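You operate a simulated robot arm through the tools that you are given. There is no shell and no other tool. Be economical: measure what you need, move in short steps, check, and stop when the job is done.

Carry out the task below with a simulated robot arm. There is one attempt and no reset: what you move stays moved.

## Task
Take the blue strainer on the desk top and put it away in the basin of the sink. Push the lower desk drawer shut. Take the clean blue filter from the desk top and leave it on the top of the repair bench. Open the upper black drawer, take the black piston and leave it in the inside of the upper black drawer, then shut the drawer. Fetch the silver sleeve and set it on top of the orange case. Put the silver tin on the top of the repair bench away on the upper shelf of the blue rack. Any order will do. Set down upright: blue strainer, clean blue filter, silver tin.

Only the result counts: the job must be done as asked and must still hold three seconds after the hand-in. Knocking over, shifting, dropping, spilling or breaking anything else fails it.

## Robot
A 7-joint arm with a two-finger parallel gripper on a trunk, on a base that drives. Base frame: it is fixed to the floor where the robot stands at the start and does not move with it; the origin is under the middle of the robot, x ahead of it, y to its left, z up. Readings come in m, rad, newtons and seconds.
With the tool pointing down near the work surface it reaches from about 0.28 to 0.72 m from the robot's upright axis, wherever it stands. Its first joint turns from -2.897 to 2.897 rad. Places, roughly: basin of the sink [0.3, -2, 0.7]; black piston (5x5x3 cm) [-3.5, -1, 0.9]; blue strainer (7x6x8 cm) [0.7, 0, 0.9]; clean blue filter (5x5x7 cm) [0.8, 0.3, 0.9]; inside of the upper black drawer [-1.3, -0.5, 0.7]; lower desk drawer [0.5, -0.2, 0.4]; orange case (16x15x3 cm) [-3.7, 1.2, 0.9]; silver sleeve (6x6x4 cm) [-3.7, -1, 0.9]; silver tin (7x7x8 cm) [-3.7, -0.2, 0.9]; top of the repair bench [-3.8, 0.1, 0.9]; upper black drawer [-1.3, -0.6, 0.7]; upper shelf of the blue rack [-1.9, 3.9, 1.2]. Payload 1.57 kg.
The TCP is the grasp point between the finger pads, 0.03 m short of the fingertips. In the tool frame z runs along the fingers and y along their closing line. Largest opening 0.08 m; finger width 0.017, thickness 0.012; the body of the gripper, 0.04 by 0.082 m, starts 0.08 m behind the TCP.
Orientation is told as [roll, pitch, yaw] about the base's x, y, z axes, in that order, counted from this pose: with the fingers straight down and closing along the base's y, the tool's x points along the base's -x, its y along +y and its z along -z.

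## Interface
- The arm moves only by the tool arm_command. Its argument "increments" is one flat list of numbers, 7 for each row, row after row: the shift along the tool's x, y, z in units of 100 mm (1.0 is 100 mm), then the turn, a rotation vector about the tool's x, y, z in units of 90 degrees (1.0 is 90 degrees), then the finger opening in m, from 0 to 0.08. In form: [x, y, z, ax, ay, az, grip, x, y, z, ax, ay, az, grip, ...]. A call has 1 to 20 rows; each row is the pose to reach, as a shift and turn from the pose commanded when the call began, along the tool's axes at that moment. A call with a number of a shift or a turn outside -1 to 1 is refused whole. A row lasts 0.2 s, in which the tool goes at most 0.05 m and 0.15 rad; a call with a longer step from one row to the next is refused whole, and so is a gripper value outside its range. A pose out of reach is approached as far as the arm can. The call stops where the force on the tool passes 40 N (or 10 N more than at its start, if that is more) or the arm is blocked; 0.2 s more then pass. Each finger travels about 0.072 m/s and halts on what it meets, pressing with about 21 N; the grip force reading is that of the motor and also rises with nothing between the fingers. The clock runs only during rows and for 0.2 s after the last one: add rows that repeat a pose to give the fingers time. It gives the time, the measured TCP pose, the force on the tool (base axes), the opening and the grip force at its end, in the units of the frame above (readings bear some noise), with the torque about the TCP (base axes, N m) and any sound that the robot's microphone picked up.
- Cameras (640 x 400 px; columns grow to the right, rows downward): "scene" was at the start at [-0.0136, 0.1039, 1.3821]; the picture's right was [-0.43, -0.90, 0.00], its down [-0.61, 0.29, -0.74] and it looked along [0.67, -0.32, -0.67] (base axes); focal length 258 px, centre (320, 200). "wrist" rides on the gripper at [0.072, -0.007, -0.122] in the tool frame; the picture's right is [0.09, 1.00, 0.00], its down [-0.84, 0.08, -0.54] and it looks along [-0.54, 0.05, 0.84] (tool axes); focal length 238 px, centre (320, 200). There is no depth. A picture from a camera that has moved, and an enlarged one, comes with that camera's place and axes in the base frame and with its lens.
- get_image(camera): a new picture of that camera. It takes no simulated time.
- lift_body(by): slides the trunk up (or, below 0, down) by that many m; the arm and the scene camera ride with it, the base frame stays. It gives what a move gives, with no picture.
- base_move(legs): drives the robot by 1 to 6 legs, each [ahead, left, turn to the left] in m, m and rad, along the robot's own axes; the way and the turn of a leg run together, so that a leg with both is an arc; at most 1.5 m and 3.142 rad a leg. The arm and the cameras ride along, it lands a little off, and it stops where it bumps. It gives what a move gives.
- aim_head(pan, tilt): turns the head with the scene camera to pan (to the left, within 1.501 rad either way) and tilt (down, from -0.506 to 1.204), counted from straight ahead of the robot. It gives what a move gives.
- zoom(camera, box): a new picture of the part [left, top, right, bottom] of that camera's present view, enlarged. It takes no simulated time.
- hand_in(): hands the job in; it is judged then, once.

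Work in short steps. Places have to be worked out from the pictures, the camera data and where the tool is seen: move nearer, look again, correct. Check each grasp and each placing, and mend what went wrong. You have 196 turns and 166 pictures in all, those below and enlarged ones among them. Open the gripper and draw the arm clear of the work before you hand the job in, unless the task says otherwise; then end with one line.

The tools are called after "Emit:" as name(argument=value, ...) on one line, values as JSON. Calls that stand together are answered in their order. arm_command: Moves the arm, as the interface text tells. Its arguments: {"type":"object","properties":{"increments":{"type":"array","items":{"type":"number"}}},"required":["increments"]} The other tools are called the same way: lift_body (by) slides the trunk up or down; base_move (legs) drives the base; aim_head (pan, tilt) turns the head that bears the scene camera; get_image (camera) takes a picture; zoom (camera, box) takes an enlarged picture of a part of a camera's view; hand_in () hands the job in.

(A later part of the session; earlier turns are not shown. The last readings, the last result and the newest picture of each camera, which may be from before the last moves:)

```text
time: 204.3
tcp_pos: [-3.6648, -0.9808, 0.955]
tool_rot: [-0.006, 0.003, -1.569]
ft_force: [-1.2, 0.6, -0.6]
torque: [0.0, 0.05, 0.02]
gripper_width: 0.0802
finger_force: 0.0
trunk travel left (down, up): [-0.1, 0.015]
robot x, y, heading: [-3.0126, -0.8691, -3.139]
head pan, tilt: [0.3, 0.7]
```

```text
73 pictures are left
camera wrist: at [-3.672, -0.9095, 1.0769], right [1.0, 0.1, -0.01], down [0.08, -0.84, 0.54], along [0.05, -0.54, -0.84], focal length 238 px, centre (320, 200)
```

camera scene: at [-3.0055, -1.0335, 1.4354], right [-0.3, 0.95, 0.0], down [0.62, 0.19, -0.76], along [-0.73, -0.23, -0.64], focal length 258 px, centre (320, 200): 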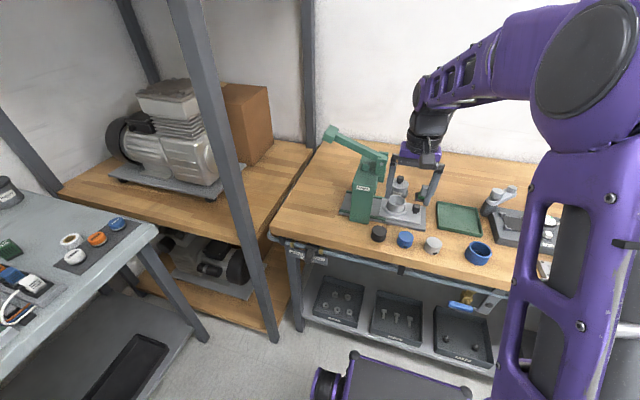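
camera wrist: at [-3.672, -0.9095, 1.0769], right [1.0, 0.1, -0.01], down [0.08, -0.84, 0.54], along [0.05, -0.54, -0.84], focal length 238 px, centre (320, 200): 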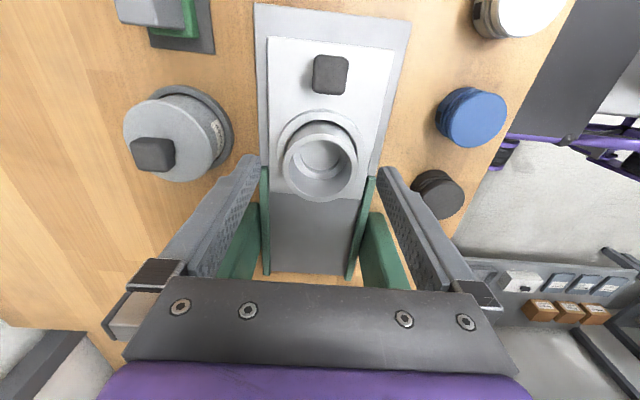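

Aligned. I lower to z≈0.908 and close.

Emit:
arm_command(increments=[0, -0.01, 0.25, 0, 0, 0, 0.08, 0, -0.01, 0.47, 0, 0, 0, 0.08, 0, -0.01, 0.47, 0, 0, 0, 0.05, 0, -0.01, 0.47, 0, 0, 0, 0.04, 0, -0.01, 0.47, 0, 0, 0, 0.04, 0, -0.01, 0.47, 0, 0, 0, 0.04])

Emit:
arm_command(increments=[0, 0, -0.2, 0, 0, 0, 0.04, 0, 0, -0.5, 0, 0, 0, 0.04, 0, 0, -0.9, 0, 0, 0, 0.04, 0, 0, -1, 0, 0, 0, 0.04])

Emit:
get_image(camera="wrist")

```text
time: 204.9
tcp_pos: [-3.6663, -0.9831, 0.921]
tool_rot: [-0.017, -0.002, -1.566]
ft_force: [10.5, -0.2, 2.5]
torque: [0.05, 0.9, -0.04]
gripper_width: 0.0666
finger_force: 9.1
trunk travel left (down, up): [-0.1, 0.015]
robot x, y, heading: [-3.0104, -0.8662, -3.142]
head pan, tilt: [0.3, 0.7]
stopped in row 3: the force on the tool passed its limit at 46 N (the readings are from after the stop); the commanded pose is now the measured one
```

```text
time: 205.9
tcp_pos: [-3.6681, -0.9818, 1.0186]
tool_rot: [-0.017, -0.001, -1.566]
ft_force: [0.4, 0.7, -1.3]
torque: [0.02, -0.02, 0.03]
gripper_width: 0.0551
finger_force: 21.3
trunk travel left (down, up): [-0.1, 0.015]
robot x, y, heading: [-3.0178, -0.8698, -3.139]
head pan, tilt: [0.3, 0.7]
```

```text
72 pictures are left
camera wrist: at [-3.673, -0.91, 1.1397], right [1.0, 0.1, -0.01], down [0.09, -0.84, 0.54], along [0.04, -0.54, -0.84], focal length 238 px, centre (320, 200)
```

wrist: 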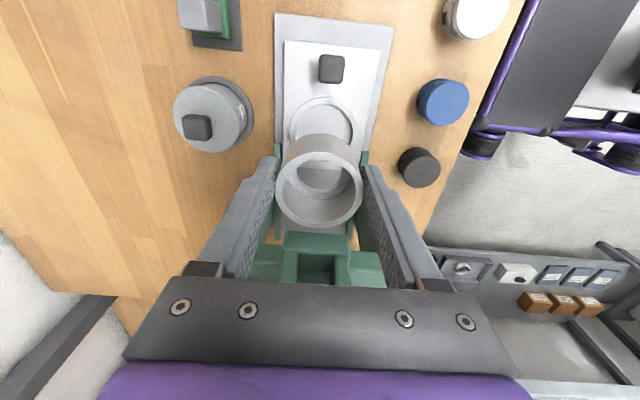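

Sleeve held (5.5 cm). I retract it and strafe right to the orange case.

Emit:
arm_command(increments=[0, 0.3, -0.2, 0, 0, 0, 0.04, 0, 0.6, -0.4, 0, 0, 0, 0.04, 0, 1, -0.6, 0, 0, 0, 0.04, 0, 1, -0.6, 0, 0, 0, 0.04])

Emit:
arm_command(increments=[0.1, 0.4, 0, 0, 0, 0, 0.04, 0.3, 0.8, 0, 0, 0, 0, 0.04, 0.5, 1, 0, 0, 0, 0, 0.04, 0.5, 1, 0, 0, 0, 0, 0.04])

Emit:
base_move(legs=[[0, -1.0, -0.003], [0, -1.0, 0]])

Emit:
aim_head(pan=0.3, tilt=0.7)

Emit:
get_image(camera="scene")

```text
time: 206.9
tcp_pos: [-3.568, -0.9822, 1.0767]
tool_rot: [-0.015, -0.001, -1.569]
ft_force: [0.2, 0.4, -1.0]
torque: [0.02, 0.02, 0.01]
gripper_width: 0.0551
finger_force: 20.7
trunk travel left (down, up): [-0.1, 0.015]
robot x, y, heading: [-3.0163, -0.8672, -3.136]
head pan, tilt: [0.3, 0.7]
```

```text
time: 207.9
tcp_pos: [-3.467, -0.9327, 1.0758]
tool_rot: [-0.015, -0.002, -1.566]
ft_force: [-0.1, 0.2, -1.5]
torque: [-0.02, 0.01, 0.01]
gripper_width: 0.0553
finger_force: 21.7
trunk travel left (down, up): [-0.1, 0.015]
robot x, y, heading: [-3.016, -0.8682, -3.14]
head pan, tilt: [0.3, 0.7]
```

```text
time: 227.4
tcp_pos: [-3.4649, 1.0679, 1.0758]
tool_rot: [-0.016, -0.003, -1.569]
ft_force: [1.0, 0.6, -0.4]
torque: [0.01, -0.01, 0.03]
gripper_width: 0.0552
finger_force: 21.0
trunk travel left (down, up): [-0.1, 0.015]
robot x, y, heading: [-3.0168, 1.1312, 3.141]
head pan, tilt: [0.3, 0.7]
```

```text
time: 228.0
tcp_pos: [-3.4664, 1.0691, 1.0753]
tool_rot: [-0.015, -0.001, -1.568]
ft_force: [0.5, -0.3, -1.9]
torque: [0.0, -0.01, 0.0]
gripper_width: 0.0548
finger_force: 20.8
trunk travel left (down, up): [-0.1, 0.015]
robot x, y, heading: [-3.018, 1.1337, 3.135]
head pan, tilt: [0.3, 0.7]
```

```text
71 pictures are left
camera scene: at [-3.0042, 0.9656, 1.4354], right [-0.29, 0.96, 0.0], down [0.62, 0.19, -0.76], along [-0.73, -0.23, -0.64], focal length 258 px, centre (320, 200)
```

scene: 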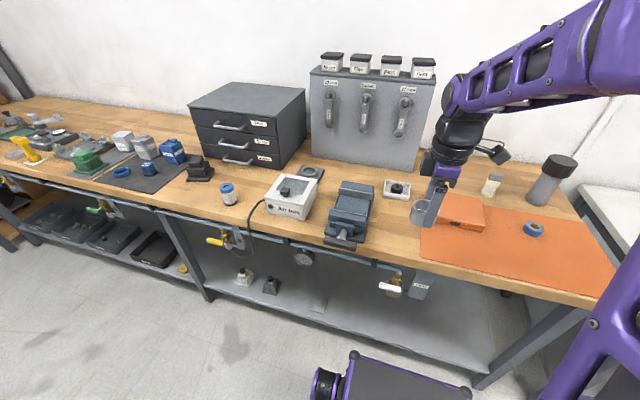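

Case centre ≈(-3.70,1.21). I drive 0.06 nearer, then bring the sleeve over the case and check with the wrist camera.

Emit:
base_move(legs=[[0.06, -0.08, 0.003]])

Emit:
arm_command(increments=[0.2, -0.35, 0, 0, 0, 0, 0.04, 0.4, -0.7, 0, 0, 0, 0, 0.04, 0.6, -1, 0, 0, 0, 0, 0.04, 0.6, -1, 0, 0, 0, 0, 0.04])

Emit:
get_image(camera="wrist")

```text
time: 229.4
tcp_pos: [-3.5262, 1.1456, 1.075]
tool_rot: [-0.015, -0.002, -1.568]
ft_force: [0.5, 0.2, -0.6]
torque: [-0.02, -0.03, 0.0]
gripper_width: 0.0551
finger_force: 20.3
trunk travel left (down, up): [-0.1, 0.015]
robot x, y, heading: [-3.0738, 1.2147, -3.141]
head pan, tilt: [0.3, 0.7]
```

```text
time: 230.4
tcp_pos: [-3.6275, 1.205, 1.0767]
tool_rot: [-0.015, -0.001, -1.568]
ft_force: [0.6, -0.1, -0.6]
torque: [0.03, 0.01, 0.0]
gripper_width: 0.0555
finger_force: 21.4
trunk travel left (down, up): [-0.1, 0.015]
robot x, y, heading: [-3.0752, 1.2116, -3.147]
head pan, tilt: [0.3, 0.7]
```

```text
70 pictures are left
camera wrist: at [-3.6325, 1.2775, 1.1991], right [1.0, 0.1, -0.01], down [0.09, -0.84, 0.54], along [0.04, -0.54, -0.84], focal length 238 px, centre (320, 200)
```

wrist: 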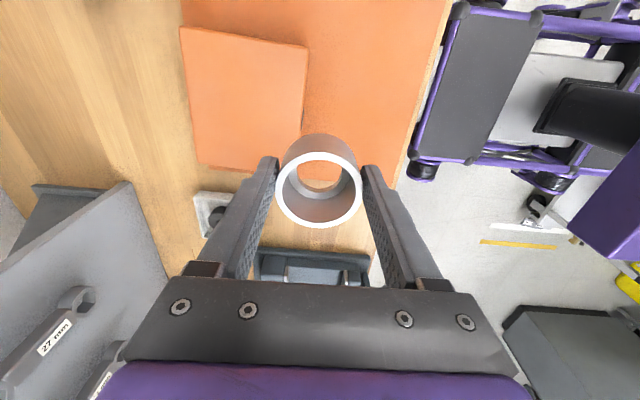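

Case centre ≈(-3.725,1.20), spanning x -3.65…-3.80. I'll set the sleeve at (-3.705,1.20); I drive 0.03 nearer and move over it.

Emit:
base_move(legs=[[0.03, 0, 0]])

Emit:
arm_command(increments=[-0.02, -0.25, 0, 0, 0, 0, 0.04, -0.04, -0.5, 0.1, 0, 0, 0, 0.04, -0.05, -0.5, 0.5, 0, 0, 0, 0.04, -0.05, -0.5, 0.9, 0, 0, 0, 0.04, -0.05, -0.5, 0.9, 0, 0, 0, 0.04])

Emit:
get_image(camera="wrist")

```text
time: 231.3
tcp_pos: [-3.6558, 1.2057, 1.0772]
tool_rot: [-0.017, -0.002, -1.567]
ft_force: [-0.6, -0.2, -1.2]
torque: [0.0, -0.01, 0.01]
gripper_width: 0.055
finger_force: 21.2
trunk travel left (down, up): [-0.1, 0.015]
robot x, y, heading: [-3.1018, 1.2107, -3.139]
head pan, tilt: [0.3, 0.7]
```

```text
time: 232.5
tcp_pos: [-3.7085, 1.2004, 0.9889]
tool_rot: [-0.016, 0.0, -1.567]
ft_force: [-1.0, -0.4, -2.3]
torque: [-0.01, -0.03, 0.0]
gripper_width: 0.055
finger_force: 20.9
trunk travel left (down, up): [-0.1, 0.015]
robot x, y, heading: [-3.1027, 1.212, -3.14]
head pan, tilt: [0.3, 0.7]
```

```text
69 pictures are left
camera wrist: at [-3.7138, 1.2722, 1.1097], right [1.0, 0.1, -0.02], down [0.09, -0.84, 0.54], along [0.04, -0.54, -0.84], focal length 238 px, centre (320, 200)
```

wrist: 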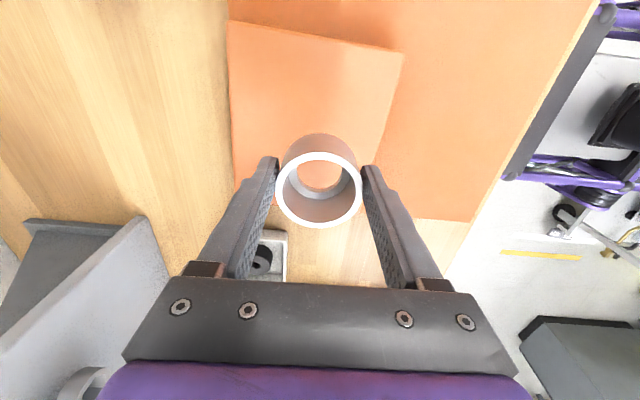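

Landing spot projects inside the case lid. I shift 1 cm inward and descend slowly to contact.

Emit:
arm_command(increments=[0.05, -0.08, 0.3, 0, 0, 0, 0.04, 0.05, -0.08, 0.42, 0, 0, 0, 0.04, 0.05, -0.08, 0.5, 0, 0, 0, 0.04, 0.05, -0.08, 0.56, 0, 0, 0, 0.04, 0.05, -0.08, 0.62, 0, 0, 0, 0.04, 0.05, -0.08, 0.68, 0, 0, 0, 0.04, 0.05, -0.08, 0.74, 0, 0, 0, 0.04, 0.05, -0.08, 0.8, 0, 0, 0, 0.04])

```text
time: 234.0
tcp_pos: [-3.7201, 1.205, 0.9259]
tool_rot: [-0.03, -0.003, -1.567]
ft_force: [2.0, 0.4, 17.3]
torque: [-0.12, -0.5, 0.0]
gripper_width: 0.0559
finger_force: 21.0
trunk travel left (down, up): [-0.1, 0.015]
robot x, y, heading: [-3.1014, 1.2124, -3.145]
head pan, tilt: [0.3, 0.7]
stopped in row 7: the force on the tool passed its limit at 45 N (the readings are from after the stop); the commanded pose is now the measured one
```

Contact at z≈0.926 as expected. I ease up a bit, open and rise.

Emit:
arm_command(increments=[0, 0, -0.03, 0, 0, 0, 0.05, 0, 0, -0.03, 0, 0, 0, 0.065, 0, 0, -0.03, 0, 0, 0, 0.08, 0, 0, -0.03, 0, 0, 0, 0.08])

Emit:
arm_command(increments=[0, 0, -0.2, 0, 0, 0, 0.08, 0, 0, -0.5, 0, 0, 0, 0.08, 0, 0.1, -0.9, 0, 0, 0, 0.08, 0, 0.4, -1, 0, 0, 0, 0.08, 0, 0.4, -1, 0, 0, 0, 0.08])

Emit:
get_image(camera="wrist")

```text
time: 235.0
tcp_pos: [-3.7186, 1.2053, 0.9247]
tool_rot: [-0.024, 0.001, -1.568]
ft_force: [-0.4, -0.9, 0.5]
torque: [0.01, -0.03, -0.05]
gripper_width: 0.0789
finger_force: 0.1
trunk travel left (down, up): [-0.1, 0.015]
robot x, y, heading: [-3.0998, 1.2118, -3.142]
head pan, tilt: [0.3, 0.7]
```

```text
time: 236.2
tcp_pos: [-3.6767, 1.2077, 1.0227]
tool_rot: [-0.025, 0.0, -1.568]
ft_force: [-0.5, 0.5, -0.4]
torque: [0.02, 0.03, -0.01]
gripper_width: 0.0801
finger_force: 0.1
trunk travel left (down, up): [-0.1, 0.015]
robot x, y, heading: [-3.1027, 1.209, -3.138]
head pan, tilt: [0.3, 0.7]
```

```text
68 pictures are left
camera wrist: at [-3.6801, 1.2777, 1.1448], right [1.0, 0.1, -0.02], down [0.09, -0.84, 0.54], along [0.03, -0.54, -0.84], focal length 238 px, centre (320, 200)
```

wrist: 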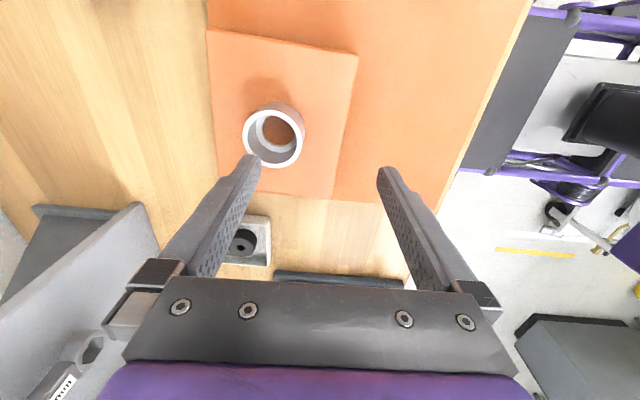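

Sleeve is on the case. I retract, level the tool and turn it back to its usual yaw.

Emit:
arm_command(increments=[0, 0.4, -0.1, 0, 0, 0, 0.08, 0, 0.8, -0.2, 0, 0, 0, 0.08, 0, 1, -0.3, 0, 0, 0, 0.08, 0, 1, -0.3, 0, 0, 0, 0.08])

Emit:
arm_command(increments=[0, 0.3, 0, 0, 0, 0.09, 0.08, 0, 0.6, 0, 0, 0, 0.18, 0.08, 0, 0.8, 0, 0, 0, 0.27, 0.08, 0, 0.8, 0, 0, 0, 0.36, 0.08, 0, 0.8, 0, 0, 0, 0.45, 0.08, 0, 0.8, 0, 0, 0, 0.54, 0.08, 0, 0.8, 0, 0, 0, 0.63, 0.08, 0, 0.8, 0, 0, 0, 0.72, 0.08, 0, 0.8, 0, 0, 0, 0.81, 0.08, 0, 0.8, 0, 0, 0, 0.9, 0.08, 0, 0.8, 0, 0, 0, 0.95, 0.08, 0, 0.8, 0, 0, 0, 1, 0.08, 0, 0.8, 0, 0, 0, 1, 0.08])

Emit:
base_move(legs=[[0, 1.0, 0], [0, 0.3, 0]])

Emit:
get_image(camera="scene")

```text
time: 237.2
tcp_pos: [-3.5772, 1.206, 1.0505]
tool_rot: [-0.024, -0.003, -1.567]
ft_force: [-0.3, 0.7, -0.2]
torque: [-0.02, -0.01, -0.01]
gripper_width: 0.0801
finger_force: 0.0
trunk travel left (down, up): [-0.1, 0.015]
robot x, y, heading: [-3.102, 1.2134, -3.138]
head pan, tilt: [0.3, 0.7]
```

```text
time: 240.0
tcp_pos: [-3.4967, 1.2067, 1.0459]
tool_rot: [0.001, -0.015, -3.14]
ft_force: [0.1, 0.0, -0.4]
torque: [-0.01, 0.03, 0.0]
gripper_width: 0.0799
finger_force: 0.2
trunk travel left (down, up): [-0.1, 0.015]
robot x, y, heading: [-3.1033, 1.2122, -3.145]
head pan, tilt: [0.3, 0.7]
```

```text
time: 253.1
tcp_pos: [-3.4992, -0.0962, 1.0484]
tool_rot: [0.002, -0.023, 3.14]
ft_force: [-0.1, 0.0, 0.0]
torque: [-0.01, -0.01, 0.02]
gripper_width: 0.0801
finger_force: 0.1
trunk travel left (down, up): [-0.1, 0.015]
robot x, y, heading: [-3.1057, -0.0947, 3.137]
head pan, tilt: [0.3, 0.7]
```

```text
67 pictures are left
camera scene: at [-3.1017, -0.2517, 1.4414], right [-0.2, 0.98, 0.0], down [0.58, 0.12, -0.81], along [-0.79, -0.16, -0.59], focal length 258 px, centre (320, 200)
```

scene: 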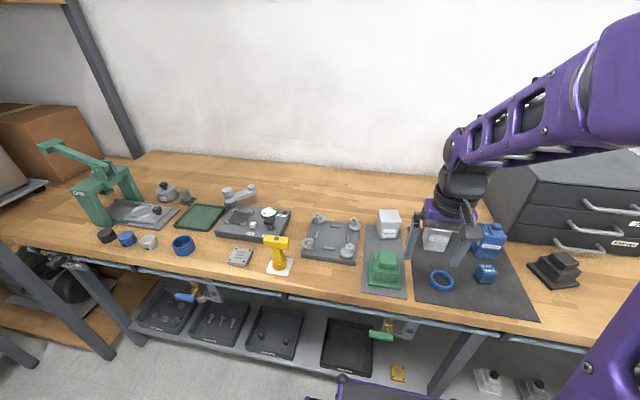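

The tin is the silver box at about (-3.76,-0.16). I move over toward it and look with the wrist camera.

Emit:
arm_command(increments=[-0.4, 0.2, 0, 0, 0.014, 0, 0.08, -0.8, 0.4, 0, 0, 0.014, 0, 0.08, -1, 0.6, 0, 0, 0.014, 0, 0.08, -1, 0.6, 0, 0, 0.014, 0, 0.08])

Emit:
aim_head(pan=0.3, tilt=0.7)

Emit:
get_image(camera="wrist")

```text
time: 254.1
tcp_pos: [-3.6005, -0.1561, 1.0504]
tool_rot: [-0.001, 0.001, 3.139]
ft_force: [0.8, -0.1, 0.3]
torque: [0.01, 0.02, 0.04]
gripper_width: 0.08
finger_force: 0.1
trunk travel left (down, up): [-0.1, 0.015]
robot x, y, heading: [-3.1073, -0.095, 3.137]
head pan, tilt: [0.3, 0.7]
```

```text
time: 254.7
tcp_pos: [-3.5998, -0.1566, 1.0509]
tool_rot: [0.001, 0.0, 3.139]
ft_force: [-0.1, -0.1, -0.1]
torque: [0.02, -0.02, 0.01]
gripper_width: 0.0799
finger_force: 0.0
trunk travel left (down, up): [-0.1, 0.015]
robot x, y, heading: [-3.1067, -0.0944, 3.14]
head pan, tilt: [0.3, 0.7]
```

```text
66 pictures are left
camera wrist: at [-3.528, -0.1494, 1.1732], right [0.09, -1.0, 0.0], down [-0.84, -0.08, 0.54], along [-0.54, -0.05, -0.84], focal length 238 px, centre (320, 200)
```

wrist: 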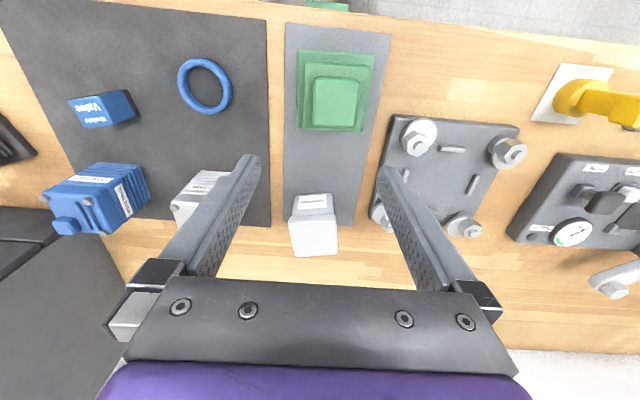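

Tin top centre ≈(-3.742,-0.164). I move above it at z≈1.0 and check alignment.

Emit:
arm_command(increments=[-0.4, 0.02, 0, 0, 0, 0, 0.08, -0.8, 0.04, 0, 0, 0, 0, 0.08, -1, 0.07, 0.3, 0, 0, 0, 0.08, -1, 0.07, 0.4, 0, 0, 0, 0.08, -1, 0.07, 0.4, 0, 0, 0, 0.08])

Emit:
get_image(camera="wrist")

```text
time: 255.9
tcp_pos: [-3.7003, -0.1649, 1.0115]
tool_rot: [0.002, 0.001, 3.141]
ft_force: [-0.4, 1.2, 0.2]
torque: [0.01, -0.01, 0.01]
gripper_width: 0.08
finger_force: 0.0
trunk travel left (down, up): [-0.1, 0.015]
robot x, y, heading: [-3.1075, -0.0954, 3.142]
head pan, tilt: [0.3, 0.7]
```

```text
65 pictures are left
camera wrist: at [-3.6276, -0.1568, 1.1333], right [0.09, -1.0, 0.0], down [-0.84, -0.08, 0.54], along [-0.54, -0.05, -0.84], focal length 238 px, centre (320, 200)
```

wrist: 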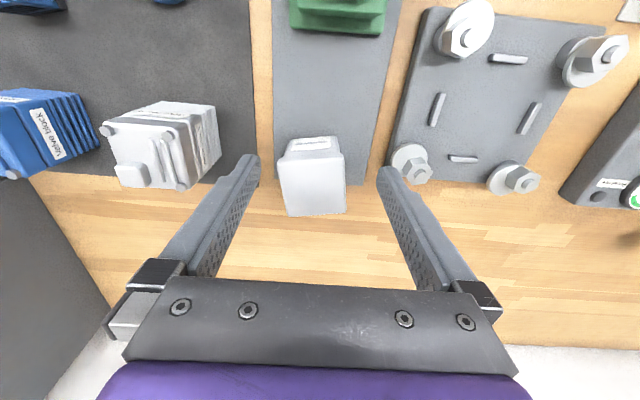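

The tin is turned ~8.5° relative to the gripper. I turn to match, centre over (-3.742,-0.160) and go to just above its lid.

Emit:
arm_command(increments=[-0.2, -0.03, 0, 0, 0, -0.09, 0.08, -0.41, -0.05, 0.2, 0, 0, -0.095, 0.08, -0.41, -0.05, 0.45, 0, 0, -0.095, 0.08, -0.41, -0.05, 0.45, 0, 0, -0.095, 0.08])

Emit:
get_image(camera="wrist")

```text
time: 256.9
tcp_pos: [-3.7404, -0.1595, 0.9667]
tool_rot: [0.001, 0.0, -2.993]
ft_force: [0.2, 0.7, -1.1]
torque: [0.02, 0.01, -0.02]
gripper_width: 0.08
finger_force: 0.0
trunk travel left (down, up): [-0.1, 0.015]
robot x, y, heading: [-3.1058, -0.0934, 3.139]
head pan, tilt: [0.3, 0.7]
```

```text
64 pictures are left
camera wrist: at [-3.6709, -0.1415, 1.0882], right [0.24, -0.97, 0.0], down [-0.82, -0.2, 0.54], along [-0.53, -0.13, -0.84], focal length 238 px, centre (320, 200)
```

wrist: 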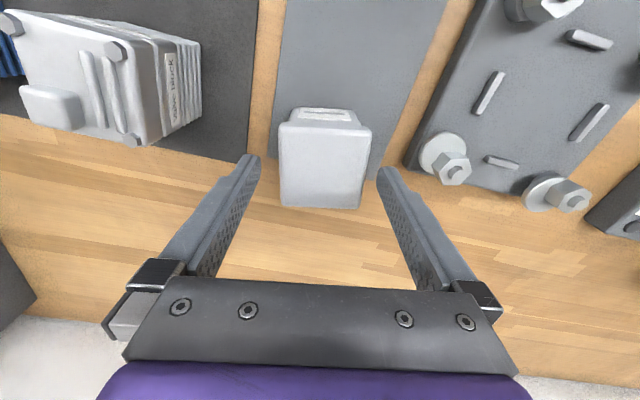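

Nearly aligned; 3° more, then down to z≈0.895 and close.

Emit:
arm_command(increments=[-0.03, 0.015, 0, 0, 0, -0.033, 0.08, -0.03, 0.015, 0.35, 0, 0, -0.033, 0.08, -0.03, 0.015, 0.7, 0, 0, -0.033, 0.08, -0.03, 0.015, 0.7, 0, 0, -0.033, 0.08])

Emit:
get_image(camera="wrist")

```text
time: 257.9
tcp_pos: [-3.7426, -0.1595, 0.8962]
tool_rot: [0.001, 0.0, -2.94]
ft_force: [0.3, -0.4, 1.0]
torque: [0.03, 0.0, 0.02]
gripper_width: 0.08
finger_force: 0.1
trunk travel left (down, up): [-0.1, 0.015]
robot x, y, heading: [-3.1059, -0.0985, 3.142]
head pan, tilt: [0.3, 0.7]
```

```text
63 pictures are left
camera wrist: at [-3.6741, -0.1397, 1.0178], right [0.29, -0.96, 0.0], down [-0.8, -0.24, 0.54], along [-0.52, -0.16, -0.84], focal length 238 px, centre (320, 200)
```

wrist: 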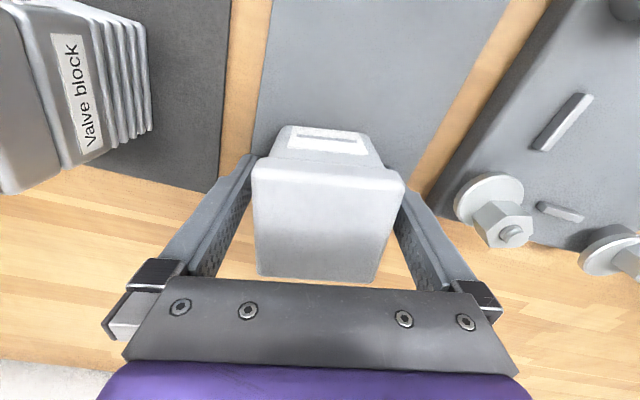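

The tin is between the fingers. I close and lift.

Emit:
arm_command(increments=[0, 0, 0, 0, 0, 0, 0.06, 0, 0, 0, 0, 0, 0, 0.05, 0, 0, 0, 0, 0, 0, 0.05])

Emit:
arm_command(increments=[0, 0, -0.2, 0, 0, 0, 0.05, 0, 0, -0.5, 0, 0, 0, 0.05, 0, 0, -0.9, 0, 0, 0, 0.05, 0, 0, -1, 0, 0, 0, 0.05])

Emit:
get_image(camera="wrist")

```text
time: 258.7
tcp_pos: [-3.7432, -0.1604, 0.8958]
tool_rot: [0.003, 0.002, -2.942]
ft_force: [0.1, 0.4, 0.2]
torque: [0.03, 0.05, 0.01]
gripper_width: 0.0619
finger_force: 21.1
trunk travel left (down, up): [-0.1, 0.015]
robot x, y, heading: [-3.1054, -0.0962, 3.139]
head pan, tilt: [0.3, 0.7]
```

```text
time: 259.7
tcp_pos: [-3.742, -0.1615, 0.9961]
tool_rot: [0.002, 0.003, -2.941]
ft_force: [1.0, -0.5, -2.1]
torque: [-0.02, -0.02, -0.02]
gripper_width: 0.062
finger_force: 21.0
trunk travel left (down, up): [-0.1, 0.015]
robot x, y, heading: [-3.1007, -0.0945, 3.141]
head pan, tilt: [0.3, 0.7]
```

```text
62 pictures are left
camera wrist: at [-3.6737, -0.1406, 1.1181], right [0.29, -0.96, 0.0], down [-0.81, -0.24, 0.54], along [-0.52, -0.16, -0.84], focal length 238 px, centre (320, 200)
```

wrist: 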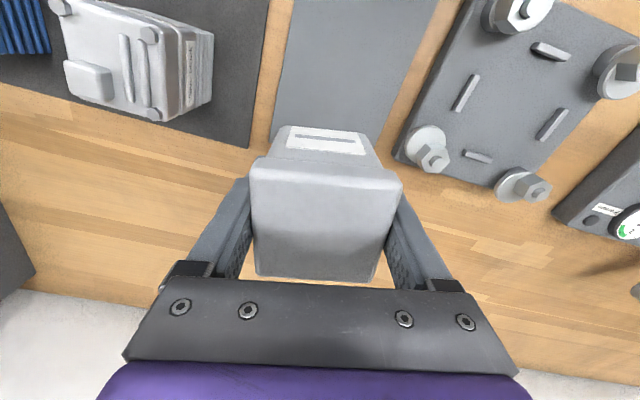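

Tin held securely. I retract it, strafe right past the cart, turn to face the racks and look.

Emit:
arm_command(increments=[0.4, 0, -0.2, 0, 0, 0, 0.05, 0.8, 0, -0.4, 0, 0, 0, 0.05, 1, 0, -0.6, 0, 0, 0, 0.05, 1, 0, -0.6, 0, 0, 0, 0.05])

Emit:
arm_command(increments=[0.4, 0, 0, 0, 0, 0, 0.05, 0.8, 0, 0, 0, 0, 0, 0.05, 1, 0, 0, 0, 0, 0, 0.05, 1, 0, 0, 0, 0, 0, 0.05])

Emit:
base_move(legs=[[0.0, -1.0, 0], [0.1, -0.9, 0], [0, 0, -1.571]])

Emit:
aim_head(pan=0.0, tilt=0.35)

Emit:
get_image(camera="scene")

```text
time: 260.7
tcp_pos: [-3.644, -0.1389, 1.0549]
tool_rot: [0.002, 0.0, -2.941]
ft_force: [-0.2, -0.3, -2.3]
torque: [-0.02, -0.03, -0.02]
gripper_width: 0.0621
finger_force: 20.7
trunk travel left (down, up): [-0.1, 0.015]
robot x, y, heading: [-3.1065, -0.0947, 3.14]
head pan, tilt: [0.3, 0.7]
```

```text
time: 261.7
tcp_pos: [-3.5469, -0.1203, 1.0547]
tool_rot: [0.003, 0.0, -2.943]
ft_force: [-1.0, 0.4, -2.9]
torque: [0.01, 0.03, 0.02]
gripper_width: 0.0621
finger_force: 20.6
trunk travel left (down, up): [-0.1, 0.015]
robot x, y, heading: [-3.1045, -0.0945, 3.142]
head pan, tilt: [0.3, 0.7]
```

```text
time: 280.8
tcp_pos: [-3.6387, 1.7925, 1.0547]
tool_rot: [0.002, 0.002, -2.957]
ft_force: [1.0, -0.1, -2.6]
torque: [0.03, 0.03, 0.01]
gripper_width: 0.0619
finger_force: 21.2
trunk travel left (down, up): [-0.1, 0.015]
robot x, y, heading: [-3.2018, 1.8141, 3.124]
head pan, tilt: [0.3, 0.7]
stopped in leg 3: the robot was blocked; the commanded pose is now the measured one
```

```text
time: 281.6
tcp_pos: [-3.6403, 1.7926, 1.0552]
tool_rot: [0.003, 0.001, -2.958]
ft_force: [0.8, -0.4, -3.7]
torque: [0.04, -0.04, 0.01]
gripper_width: 0.062
finger_force: 21.3
trunk travel left (down, up): [-0.1, 0.015]
robot x, y, heading: [-3.1978, 1.8142, 3.121]
head pan, tilt: [0.0, 0.351]
```

```text
61 pictures are left
camera scene: at [-3.2048, 1.6725, 1.4668], right [0.02, 1.0, 0.0], down [0.34, -0.01, -0.94], along [-0.94, 0.02, -0.34], focal length 258 px, centre (320, 200)
```

scene: 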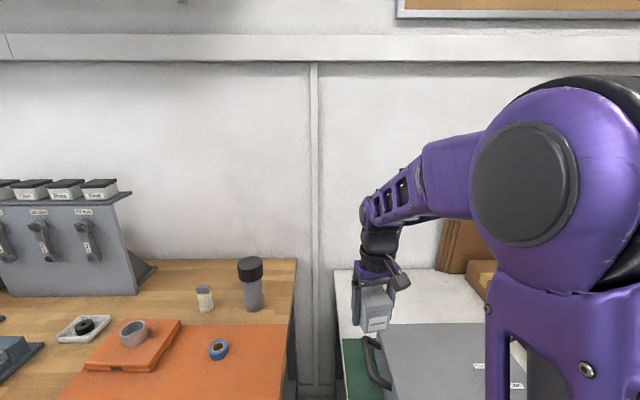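

I went the wrong way (ahead instead of back), and the turn was blocked by the bench. I back off 0.3 m, then turn right.

Emit:
base_move(legs=[[-0.4, 0, 0.018], [0, 0, -1.571]])

Emit:
get_image(camera="scene")

```text
time: 288.1
tcp_pos: [-2.8212, 2.2498, 1.0544]
tool_rot: [0.001, 0.001, 1.759]
ft_force: [-0.8, -0.2, -2.5]
torque: [0.01, 0.0, 0.0]
gripper_width: 0.0621
finger_force: 20.6
trunk travel left (down, up): [-0.1, 0.015]
robot x, y, heading: [-2.8003, 1.8072, 1.557]
head pan, tilt: [0.0, 0.351]
```

```text
60 pictures are left
camera scene: at [-2.9383, 1.8142, 1.4668], right [1.0, -0.01, 0.0], down [0.0, -0.34, -0.94], along [0.01, 0.94, -0.34], focal length 258 px, centre (320, 200)
```

scene: 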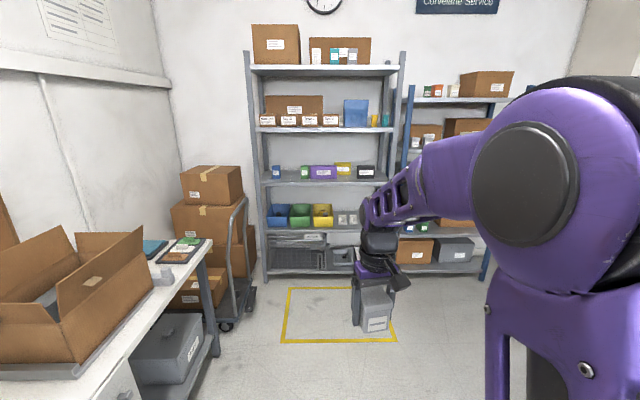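

The blue rack's upper shelf (z≈1.2, next shelf ≈1.5) is partly hidden by the arm. I drive nearer, right then ahead, and look at it.

Emit:
base_move(legs=[[0, -0.45, 0.014], [0.9, 0, 0]])

Emit:
aim_head(pan=0.1, tilt=0.2)

Emit:
get_image(camera="scene")

```text
time: 297.3
tcp_pos: [-2.3706, 3.1512, 1.0547]
tool_rot: [0.001, 0.002, 1.765]
ft_force: [-0.4, -0.3, -2.2]
torque: [-0.02, -0.06, -0.02]
gripper_width: 0.0618
finger_force: 20.9
trunk travel left (down, up): [-0.1, 0.015]
robot x, y, heading: [-2.3497, 2.7107, 1.562]
head pan, tilt: [0.0, 0.351]
```

```text
time: 298.0
tcp_pos: [-2.372, 3.1498, 1.0538]
tool_rot: [0.002, 0.001, 1.766]
ft_force: [0.2, 0.4, -2.7]
torque: [-0.02, 0.02, 0.03]
gripper_width: 0.0622
finger_force: 20.7
trunk travel left (down, up): [-0.1, 0.015]
robot x, y, heading: [-2.3475, 2.71, 1.565]
head pan, tilt: [0.099, 0.201]
```

```text
59 pictures are left
camera scene: at [-2.4943, 2.7138, 1.4808], right [1.0, 0.09, 0.0], down [0.02, -0.2, -0.98], along [-0.09, 0.98, -0.2], focal length 258 px, centre (320, 200)
```

scene: 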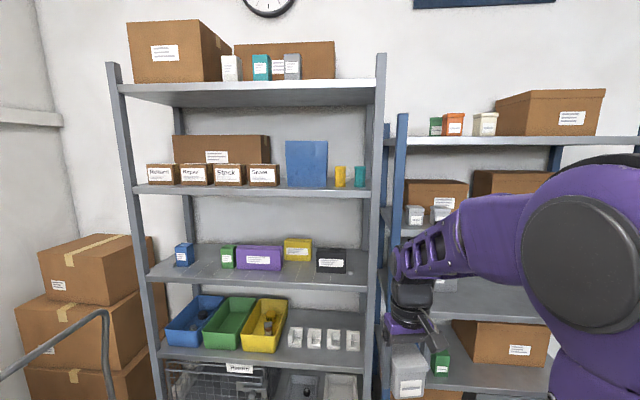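

The target is the blue rack's second level (items at row ~230). I strafe right 0.4 m so the camera faces it directly.

Emit:
base_move(legs=[[0, -0.4, 0]])

Emit:
get_image(camera="scene")

```text
time: 302.4
tcp_pos: [-1.9688, 3.1474, 1.054]
tool_rot: [0.001, 0.002, 1.767]
ft_force: [0.4, 0.8, -3.2]
torque: [0.03, 0.01, -0.03]
gripper_width: 0.0619
finger_force: 21.0
trunk travel left (down, up): [-0.1, 0.015]
robot x, y, heading: [-1.9451, 2.7087, 1.563]
head pan, tilt: [0.099, 0.201]
```

```text
58 pictures are left
camera scene: at [-2.0916, 2.7109, 1.4808], right [1.0, 0.09, 0.0], down [0.02, -0.2, -0.98], along [-0.09, 0.98, -0.2], focal length 258 px, centre (320, 200)
```

scene: 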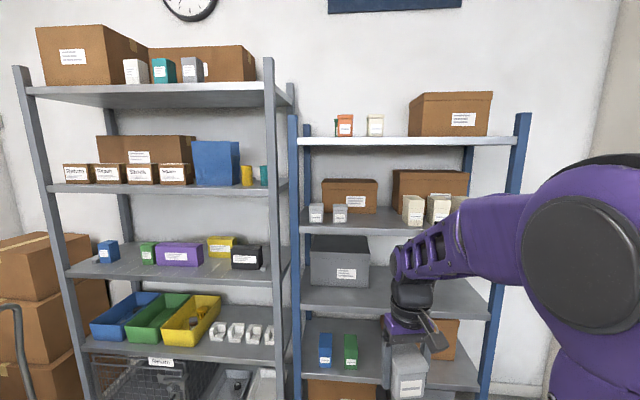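

Shelf 2 has a free gap between the grey tins and white tins at x≈-1.95; surface z≈1.18, front edge y≈3.60, next shelf underside ≈1.47. Headroom is small, so I'll set the tin near the front with the tool tilted ~24° back. First I raise and straighten the yaw.

Emit:
arm_command(increments=[0, 0, -0.4, 0, 0, 0.06, 0.05, 0, 0, -0.8, 0, 0, 0.128, 0.05, 0, 0, -1, 0, 0, 0.128, 0.05, 0, 0, -1, 0, 0, 0.128, 0.05])

Emit:
arm_command(increments=[0, 0, -0.4, 0, 0, 0, 0.05, 0, 0, -0.8, 0, 0, 0, 0.05, 0, 0, -1, 0, -0.09, 0, 0.05, 0, 0, -1, 0, -0.18, 0, 0.05, 0, 0, -1, 0, -0.267, 0, 0.05, 0, 0, -1, 0, -0.267, 0, 0.05])

Emit:
get_image(camera="scene")

```text
time: 303.4
tcp_pos: [-1.9674, 3.1481, 1.1556]
tool_rot: [0.002, 0.003, 1.565]
ft_force: [0.5, -0.7, -3.3]
torque: [0.0, -0.01, 0.02]
gripper_width: 0.0621
finger_force: 21.2
trunk travel left (down, up): [-0.1, 0.015]
robot x, y, heading: [-1.9418, 2.7083, 1.564]
head pan, tilt: [0.099, 0.201]
```

```text
time: 304.8
tcp_pos: [-1.9682, 3.1511, 1.2437]
tool_rot: [0.0, -0.391, 1.566]
ft_force: [0.1, 0.9, -2.1]
torque: [0.03, 0.0, 0.0]
gripper_width: 0.0616
finger_force: 20.6
trunk travel left (down, up): [-0.1, 0.015]
robot x, y, heading: [-1.9398, 2.707, 1.566]
head pan, tilt: [0.099, 0.201]
```

```text
57 pictures are left
camera scene: at [-2.0458, 2.7034, 1.4814], right [0.92, -0.4, 0.0], down [-0.08, -0.18, -0.98], along [0.39, 0.9, -0.19], focal length 258 px, centre (320, 200)
```

scene: 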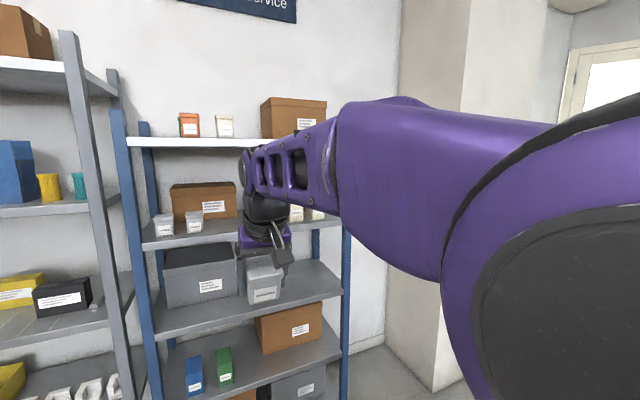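

The elbow nudges the camera head, but the tool is in place and tilted. I drive 0.33 m ahead and look with both cameras.

Emit:
base_move(legs=[[0.33, 0, 0.004]])

Emit:
get_image(camera="wrist")

Emit:
get_image(camera="scene")

```text
time: 307.0
tcp_pos: [-1.9686, 3.479, 1.2484]
tool_rot: [0.0, -0.403, 1.567]
ft_force: [0.0, -0.8, -2.7]
torque: [0.0, -0.01, 0.0]
gripper_width: 0.0617
finger_force: 21.2
trunk travel left (down, up): [-0.1, 0.015]
robot x, y, heading: [-1.9421, 3.0365, 1.569]
head pan, tilt: [0.099, 0.201]
```

```text
56 pictures are left
camera wrist: at [-1.962, 3.3659, 1.3328], right [-1.0, -0.08, -0.04], down [-0.08, 0.56, 0.83], along [-0.05, 0.83, -0.56], focal length 238 px, centre (320, 200)
```

wrist: 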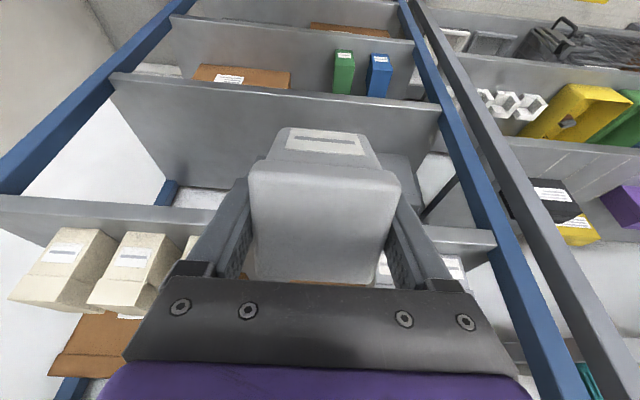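

```text
55 pictures are left
camera scene: at [-2.0392, 3.0312, 1.4806], right [0.89, -0.45, 0.0], down [-0.09, -0.18, -0.98], along [0.44, 0.88, -0.2], focal length 258 px, centre (320, 200)
```

scene: 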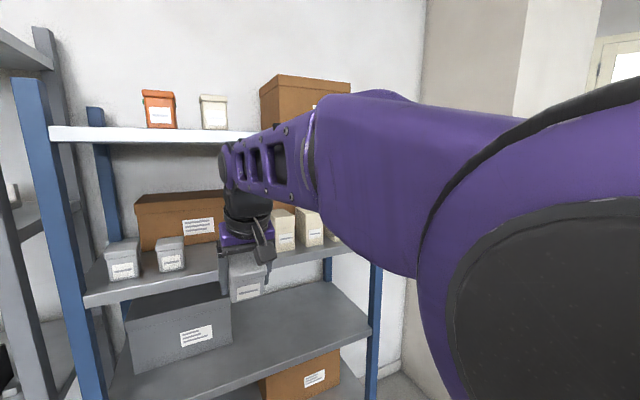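

Shelf surface ≈1.175, front edge y≈3.71, free gap x -2.07…-1.80. I drive 0.13 closer, then move the tin in with the arm.

Emit:
base_move(legs=[[0.13, 0, 0]])

Emit:
get_image(camera="wrist")

```text
time: 308.3
tcp_pos: [-1.9679, 3.6107, 1.245]
tool_rot: [0.001, -0.394, 1.569]
ft_force: [0.6, -0.1, -2.3]
torque: [-0.02, -0.01, 0.0]
gripper_width: 0.0617
finger_force: 21.0
trunk travel left (down, up): [-0.1, 0.015]
robot x, y, heading: [-1.9408, 3.1692, 1.569]
head pan, tilt: [0.099, 0.201]
```

```text
54 pictures are left
camera wrist: at [-1.9617, 3.4984, 1.3299], right [-1.0, -0.08, -0.04], down [-0.08, 0.57, 0.82], along [-0.05, 0.82, -0.57], focal length 238 px, centre (320, 200)
```

wrist: 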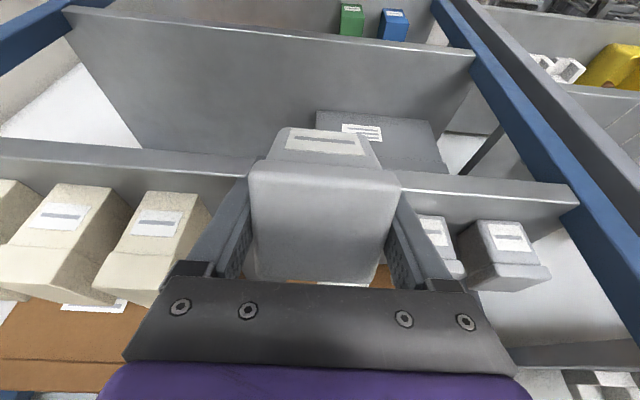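

Consistent with surface ≈1.175, edge ≈3.72. I raise 1 cm and go in 10 cm.

Emit:
arm_command(increments=[-0.04, -0.05, -0.09, 0, 0, 0, 0.05, -0.3, -0.1, 0.02, 0, 0, 0, 0.05, -0.6, -0.15, 0.14, 0, 0, 0, 0.05, -0.95, -0.15, 0.29, 0, 0, 0, 0.05, -0.95, -0.15, 0.29, 0, 0, 0, 0.05])

Emit:
get_image(camera="wrist")

Emit:
get_image(camera="scene")

```text
time: 309.5
tcp_pos: [-1.9537, 3.7099, 1.255]
tool_rot: [0.0, -0.393, 1.569]
ft_force: [-0.1, 0.1, -2.6]
torque: [-0.01, -0.01, -0.02]
gripper_width: 0.0617
finger_force: 21.0
trunk travel left (down, up): [-0.1, 0.015]
robot x, y, heading: [-1.9411, 3.167, 1.569]
head pan, tilt: [0.099, 0.201]
```

```text
53 pictures are left
camera wrist: at [-1.9469, 3.5972, 1.3397], right [-1.0, -0.08, -0.04], down [-0.08, 0.56, 0.82], along [-0.05, 0.82, -0.57], focal length 238 px, centre (320, 200)
```

wrist: 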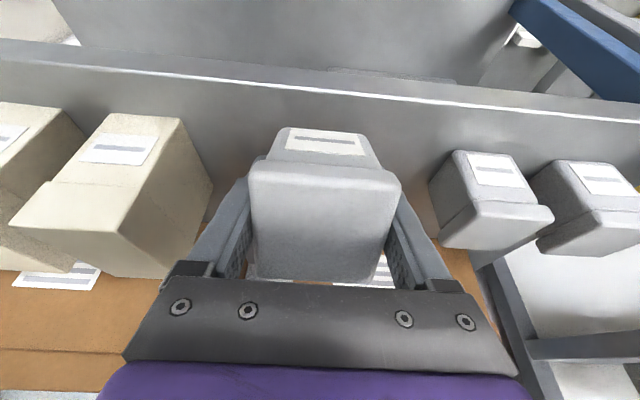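

```text
52 pictures are left
camera scene: at [-2.0896, 3.1711, 1.4808], right [1.0, 0.1, 0.0], down [0.02, -0.2, -0.98], along [-0.1, 0.98, -0.2], focal length 258 px, centre (320, 200)
```

scene: 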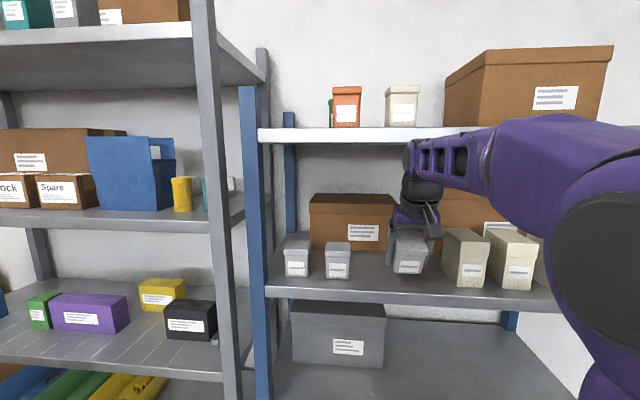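

The bright line is the shelf's front edge (y≈3.69, z≈1.18–1.19). I go in 3.5 cm more and then descend in small steps until contact.

Emit:
arm_command(increments=[-0.16, 0, 0.07, 0, 0, 0, 0.05, -0.32, 0, 0.13, 0, 0, 0, 0.05, -0.3, 0, 0.19, 0, 0, 0, 0.05, -0.28, 0, 0.24, 0, 0, 0, 0.05, -0.26, 0, 0.28, 0, 0, 0, 0.05, -0.24, 0, 0.32, 0, 0, 0, 0.05, -0.22, 0, 0.37, 0, 0, 0, 0.05])

Emit:
zoom(camera="scene", box=[260, 120, 560, 310])

```text
time: 311.1
tcp_pos: [-1.9534, 3.7444, 1.2273]
tool_rot: [0.0, -0.394, 1.569]
ft_force: [0.4, 0.6, -2.2]
torque: [0.0, 0.01, -0.02]
gripper_width: 0.0621
finger_force: 20.9
trunk travel left (down, up): [-0.1, 0.015]
robot x, y, heading: [-1.9451, 3.1714, 1.571]
head pan, tilt: [0.099, 0.201]
```

```text
2.11 times, centred on (410, 215) of scene
camera zoom: at [-2.0896, 3.1709, 1.4809], right [1.0, 0.1, 0.0], down [0.02, -0.2, -0.98], along [-0.1, 0.98, -0.2], focal length 542 px, centre (130, 168)
```

zoom: 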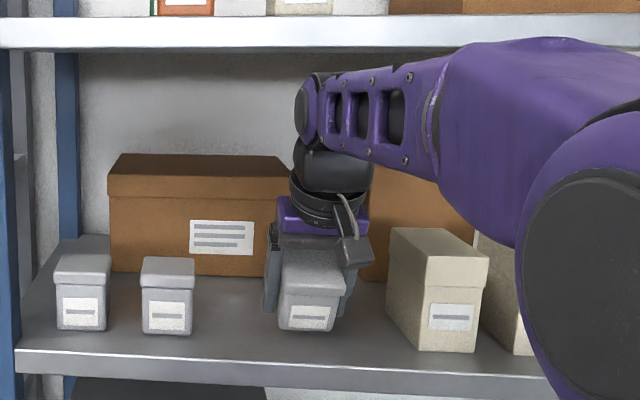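

Good room above; no contact yet at 1.227. I continue down in small steps.

Emit:
arm_command(increments=[0.02, 0, 0.05, 0, 0, 0, 0.05, 0.04, 0, 0.09, 0, 0, 0, 0.05, 0.06, 0, 0.14, 0, 0, 0, 0.05, 0.08, 0, 0.18, 0, 0, 0, 0.05, 0.1, 0, 0.23, 0, 0, 0, 0.05, 0.12, 0, 0.28, 0, 0, 0, 0.05, 0.135, 0, 0.32, 0, 0, 0, 0.05, 0.15, 0, 0.37, 0, 0, 0, 0.05])

```text
time: 312.8
tcp_pos: [-1.9522, 3.7465, 1.2009]
tool_rot: [0.001, -0.415, 1.57]
ft_force: [0.2, 0.5, 11.6]
torque: [-0.14, -0.17, -0.11]
gripper_width: 0.0619
finger_force: 20.9
trunk travel left (down, up): [-0.1, 0.015]
robot x, y, heading: [-1.945, 3.1673, 1.571]
head pan, tilt: [0.099, 0.201]
stopped in row 8: the force on the tool passed its limit at 43 N (the readings are from after the stop); the commanded pose is now the measured one
```

Contact at 1.201. I check the tin's attitude before releasing.

Emit:
zoom(camera="scene", box=[330, 190, 480, 290])

Emit:
get_image(camera="wrist")

```text
4.00 times, centred on (405, 240) of scene
camera zoom: at [-2.0897, 3.1697, 1.4805], right [1.0, 0.1, 0.0], down [0.02, -0.2, -0.98], along [-0.1, 0.98, -0.2], focal length 1030 px, centre (-20, 40)
```

zoom: 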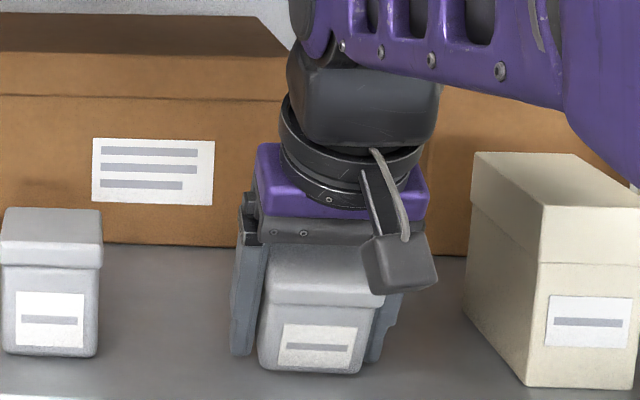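

```text
49 pictures are left
camera wrist: at [-1.9467, 3.6311, 1.2834], right [-1.0, -0.08, -0.04], down [-0.08, 0.55, 0.83], along [-0.05, 0.83, -0.55], focal length 238 px, centre (320, 200)
```

wrist: 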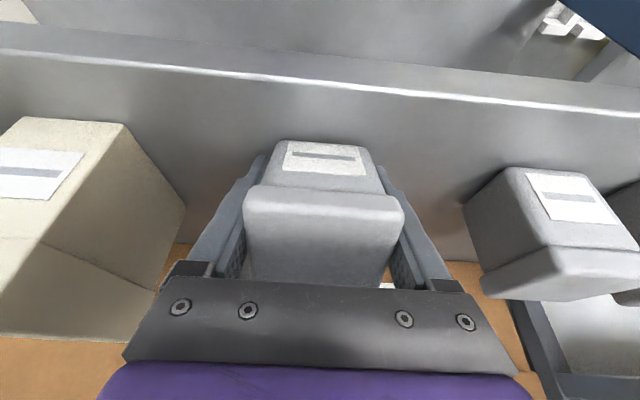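

Tin rests on the shelf, still leaning slightly toward me as planned. I open a little to let it settle between the fingers.

Emit:
arm_command(increments=[0, 0, 0, 0, 0, 0, 0.063, 0, 0, 0, 0, 0, 0, 0.064, 0, 0, 0, 0, 0, 0, 0.066, 0, 0, 0, 0, 0, 0, 0.07, 0, 0, 0, 0, 0, 0, 0.07])

Emit:
zoom(camera="scene", box=[330, 190, 480, 290])

```text
time: 314.0
tcp_pos: [-1.9523, 3.7468, 1.2]
tool_rot: [0.001, -0.414, 1.568]
ft_force: [-1.1, 7.5, 25.5]
torque: [0.33, -0.17, -0.16]
gripper_width: 0.0623
finger_force: 0.1
trunk travel left (down, up): [-0.1, 0.015]
robot x, y, heading: [-1.9402, 3.1681, 1.57]
head pan, tilt: [0.099, 0.201]
```

```text
4.00 times, centred on (405, 240) of scene
camera zoom: at [-2.0897, 3.1697, 1.481], right [1.0, 0.1, 0.0], down [0.02, -0.2, -0.98], along [-0.1, 0.98, -0.2], focal length 1030 px, centre (-20, 40)
```

zoom: 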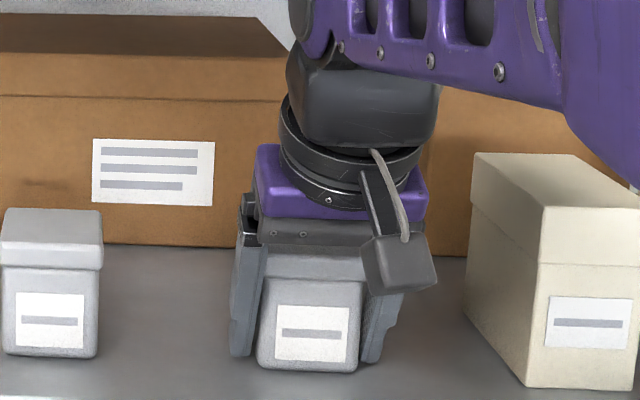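

The tin settled upright, but it presses on the hand (25 N). I ease up a few mm and open further.

Emit:
arm_command(increments=[-0.02, 0, -0.04, 0, 0, 0, 0.07, -0.03, 0, -0.08, 0, 0, 0, 0.075, -0.03, 0, -0.08, 0, 0, 0, 0.08, -0.03, 0, -0.08, 0, 0, 0, 0.08])

Emit:
zoom(camera="scene", box=[330, 190, 480, 290])

```text
time: 315.0
tcp_pos: [-1.9532, 3.7452, 1.2067]
tool_rot: [0.001, -0.408, 1.569]
ft_force: [0.0, 0.1, -0.1]
torque: [0.0, 0.0, -0.02]
gripper_width: 0.0801
finger_force: 0.1
trunk travel left (down, up): [-0.1, 0.015]
robot x, y, heading: [-1.9429, 3.1732, 1.566]
head pan, tilt: [0.099, 0.201]
```

```text
4.00 times, centred on (405, 240) of scene
camera zoom: at [-2.0896, 3.1706, 1.4808], right [1.0, 0.1, 0.0], down [0.02, -0.2, -0.98], along [-0.1, 0.98, -0.2], focal length 1030 px, centre (-20, 40)
```

zoom: 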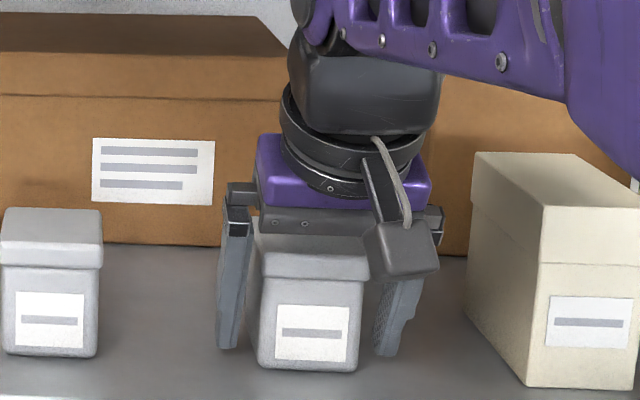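

Released and upright. I withdraw straight back.

Emit:
arm_command(increments=[0.3, 0, -0.16, 0, 0, 0, 0.08, 0.6, 0, -0.3, 0, 0, 0, 0.08, 0.95, 0, -0.45, 0, 0, 0, 0.08, 0.95, 0, -0.45, 0, 0, 0, 0.08])

Emit:
base_move(legs=[[-0.4, 0, 0]])

Emit:
get_image(camera="scene")

```text
time: 316.0
tcp_pos: [-1.9527, 3.6426, 1.2018]
tool_rot: [0.0, -0.39, 1.569]
ft_force: [0.9, 0.4, 0.1]
torque: [-0.03, -0.04, -0.01]
gripper_width: 0.0802
finger_force: 0.1
trunk travel left (down, up): [-0.1, 0.015]
robot x, y, heading: [-1.939, 3.167, 1.57]
head pan, tilt: [0.099, 0.201]
```

```text
time: 318.5
tcp_pos: [-1.9558, 3.2451, 1.2049]
tool_rot: [0.001, -0.397, 1.573]
ft_force: [-1.1, 0.8, -0.3]
torque: [0.02, 0.02, -0.01]
gripper_width: 0.0803
finger_force: 0.0
trunk travel left (down, up): [-0.1, 0.015]
robot x, y, heading: [-1.9397, 2.7678, 1.577]
head pan, tilt: [0.099, 0.201]
```

```text
46 pictures are left
camera scene: at [-2.0769, 2.7735, 1.481], right [1.0, -0.03, 0.0], down [-0.01, -0.2, -0.98], along [0.03, 0.98, -0.2], focal length 258 px, centre (320, 200)
```

scene: 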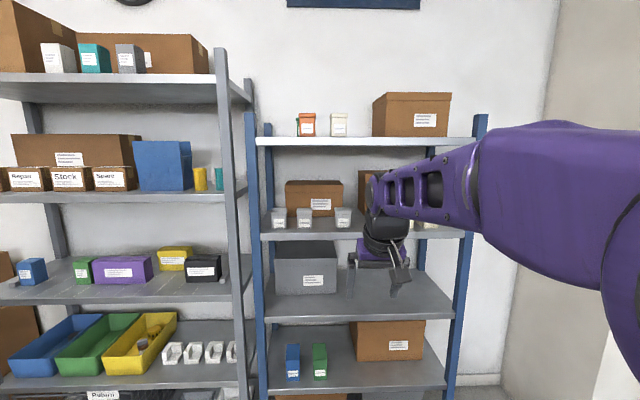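

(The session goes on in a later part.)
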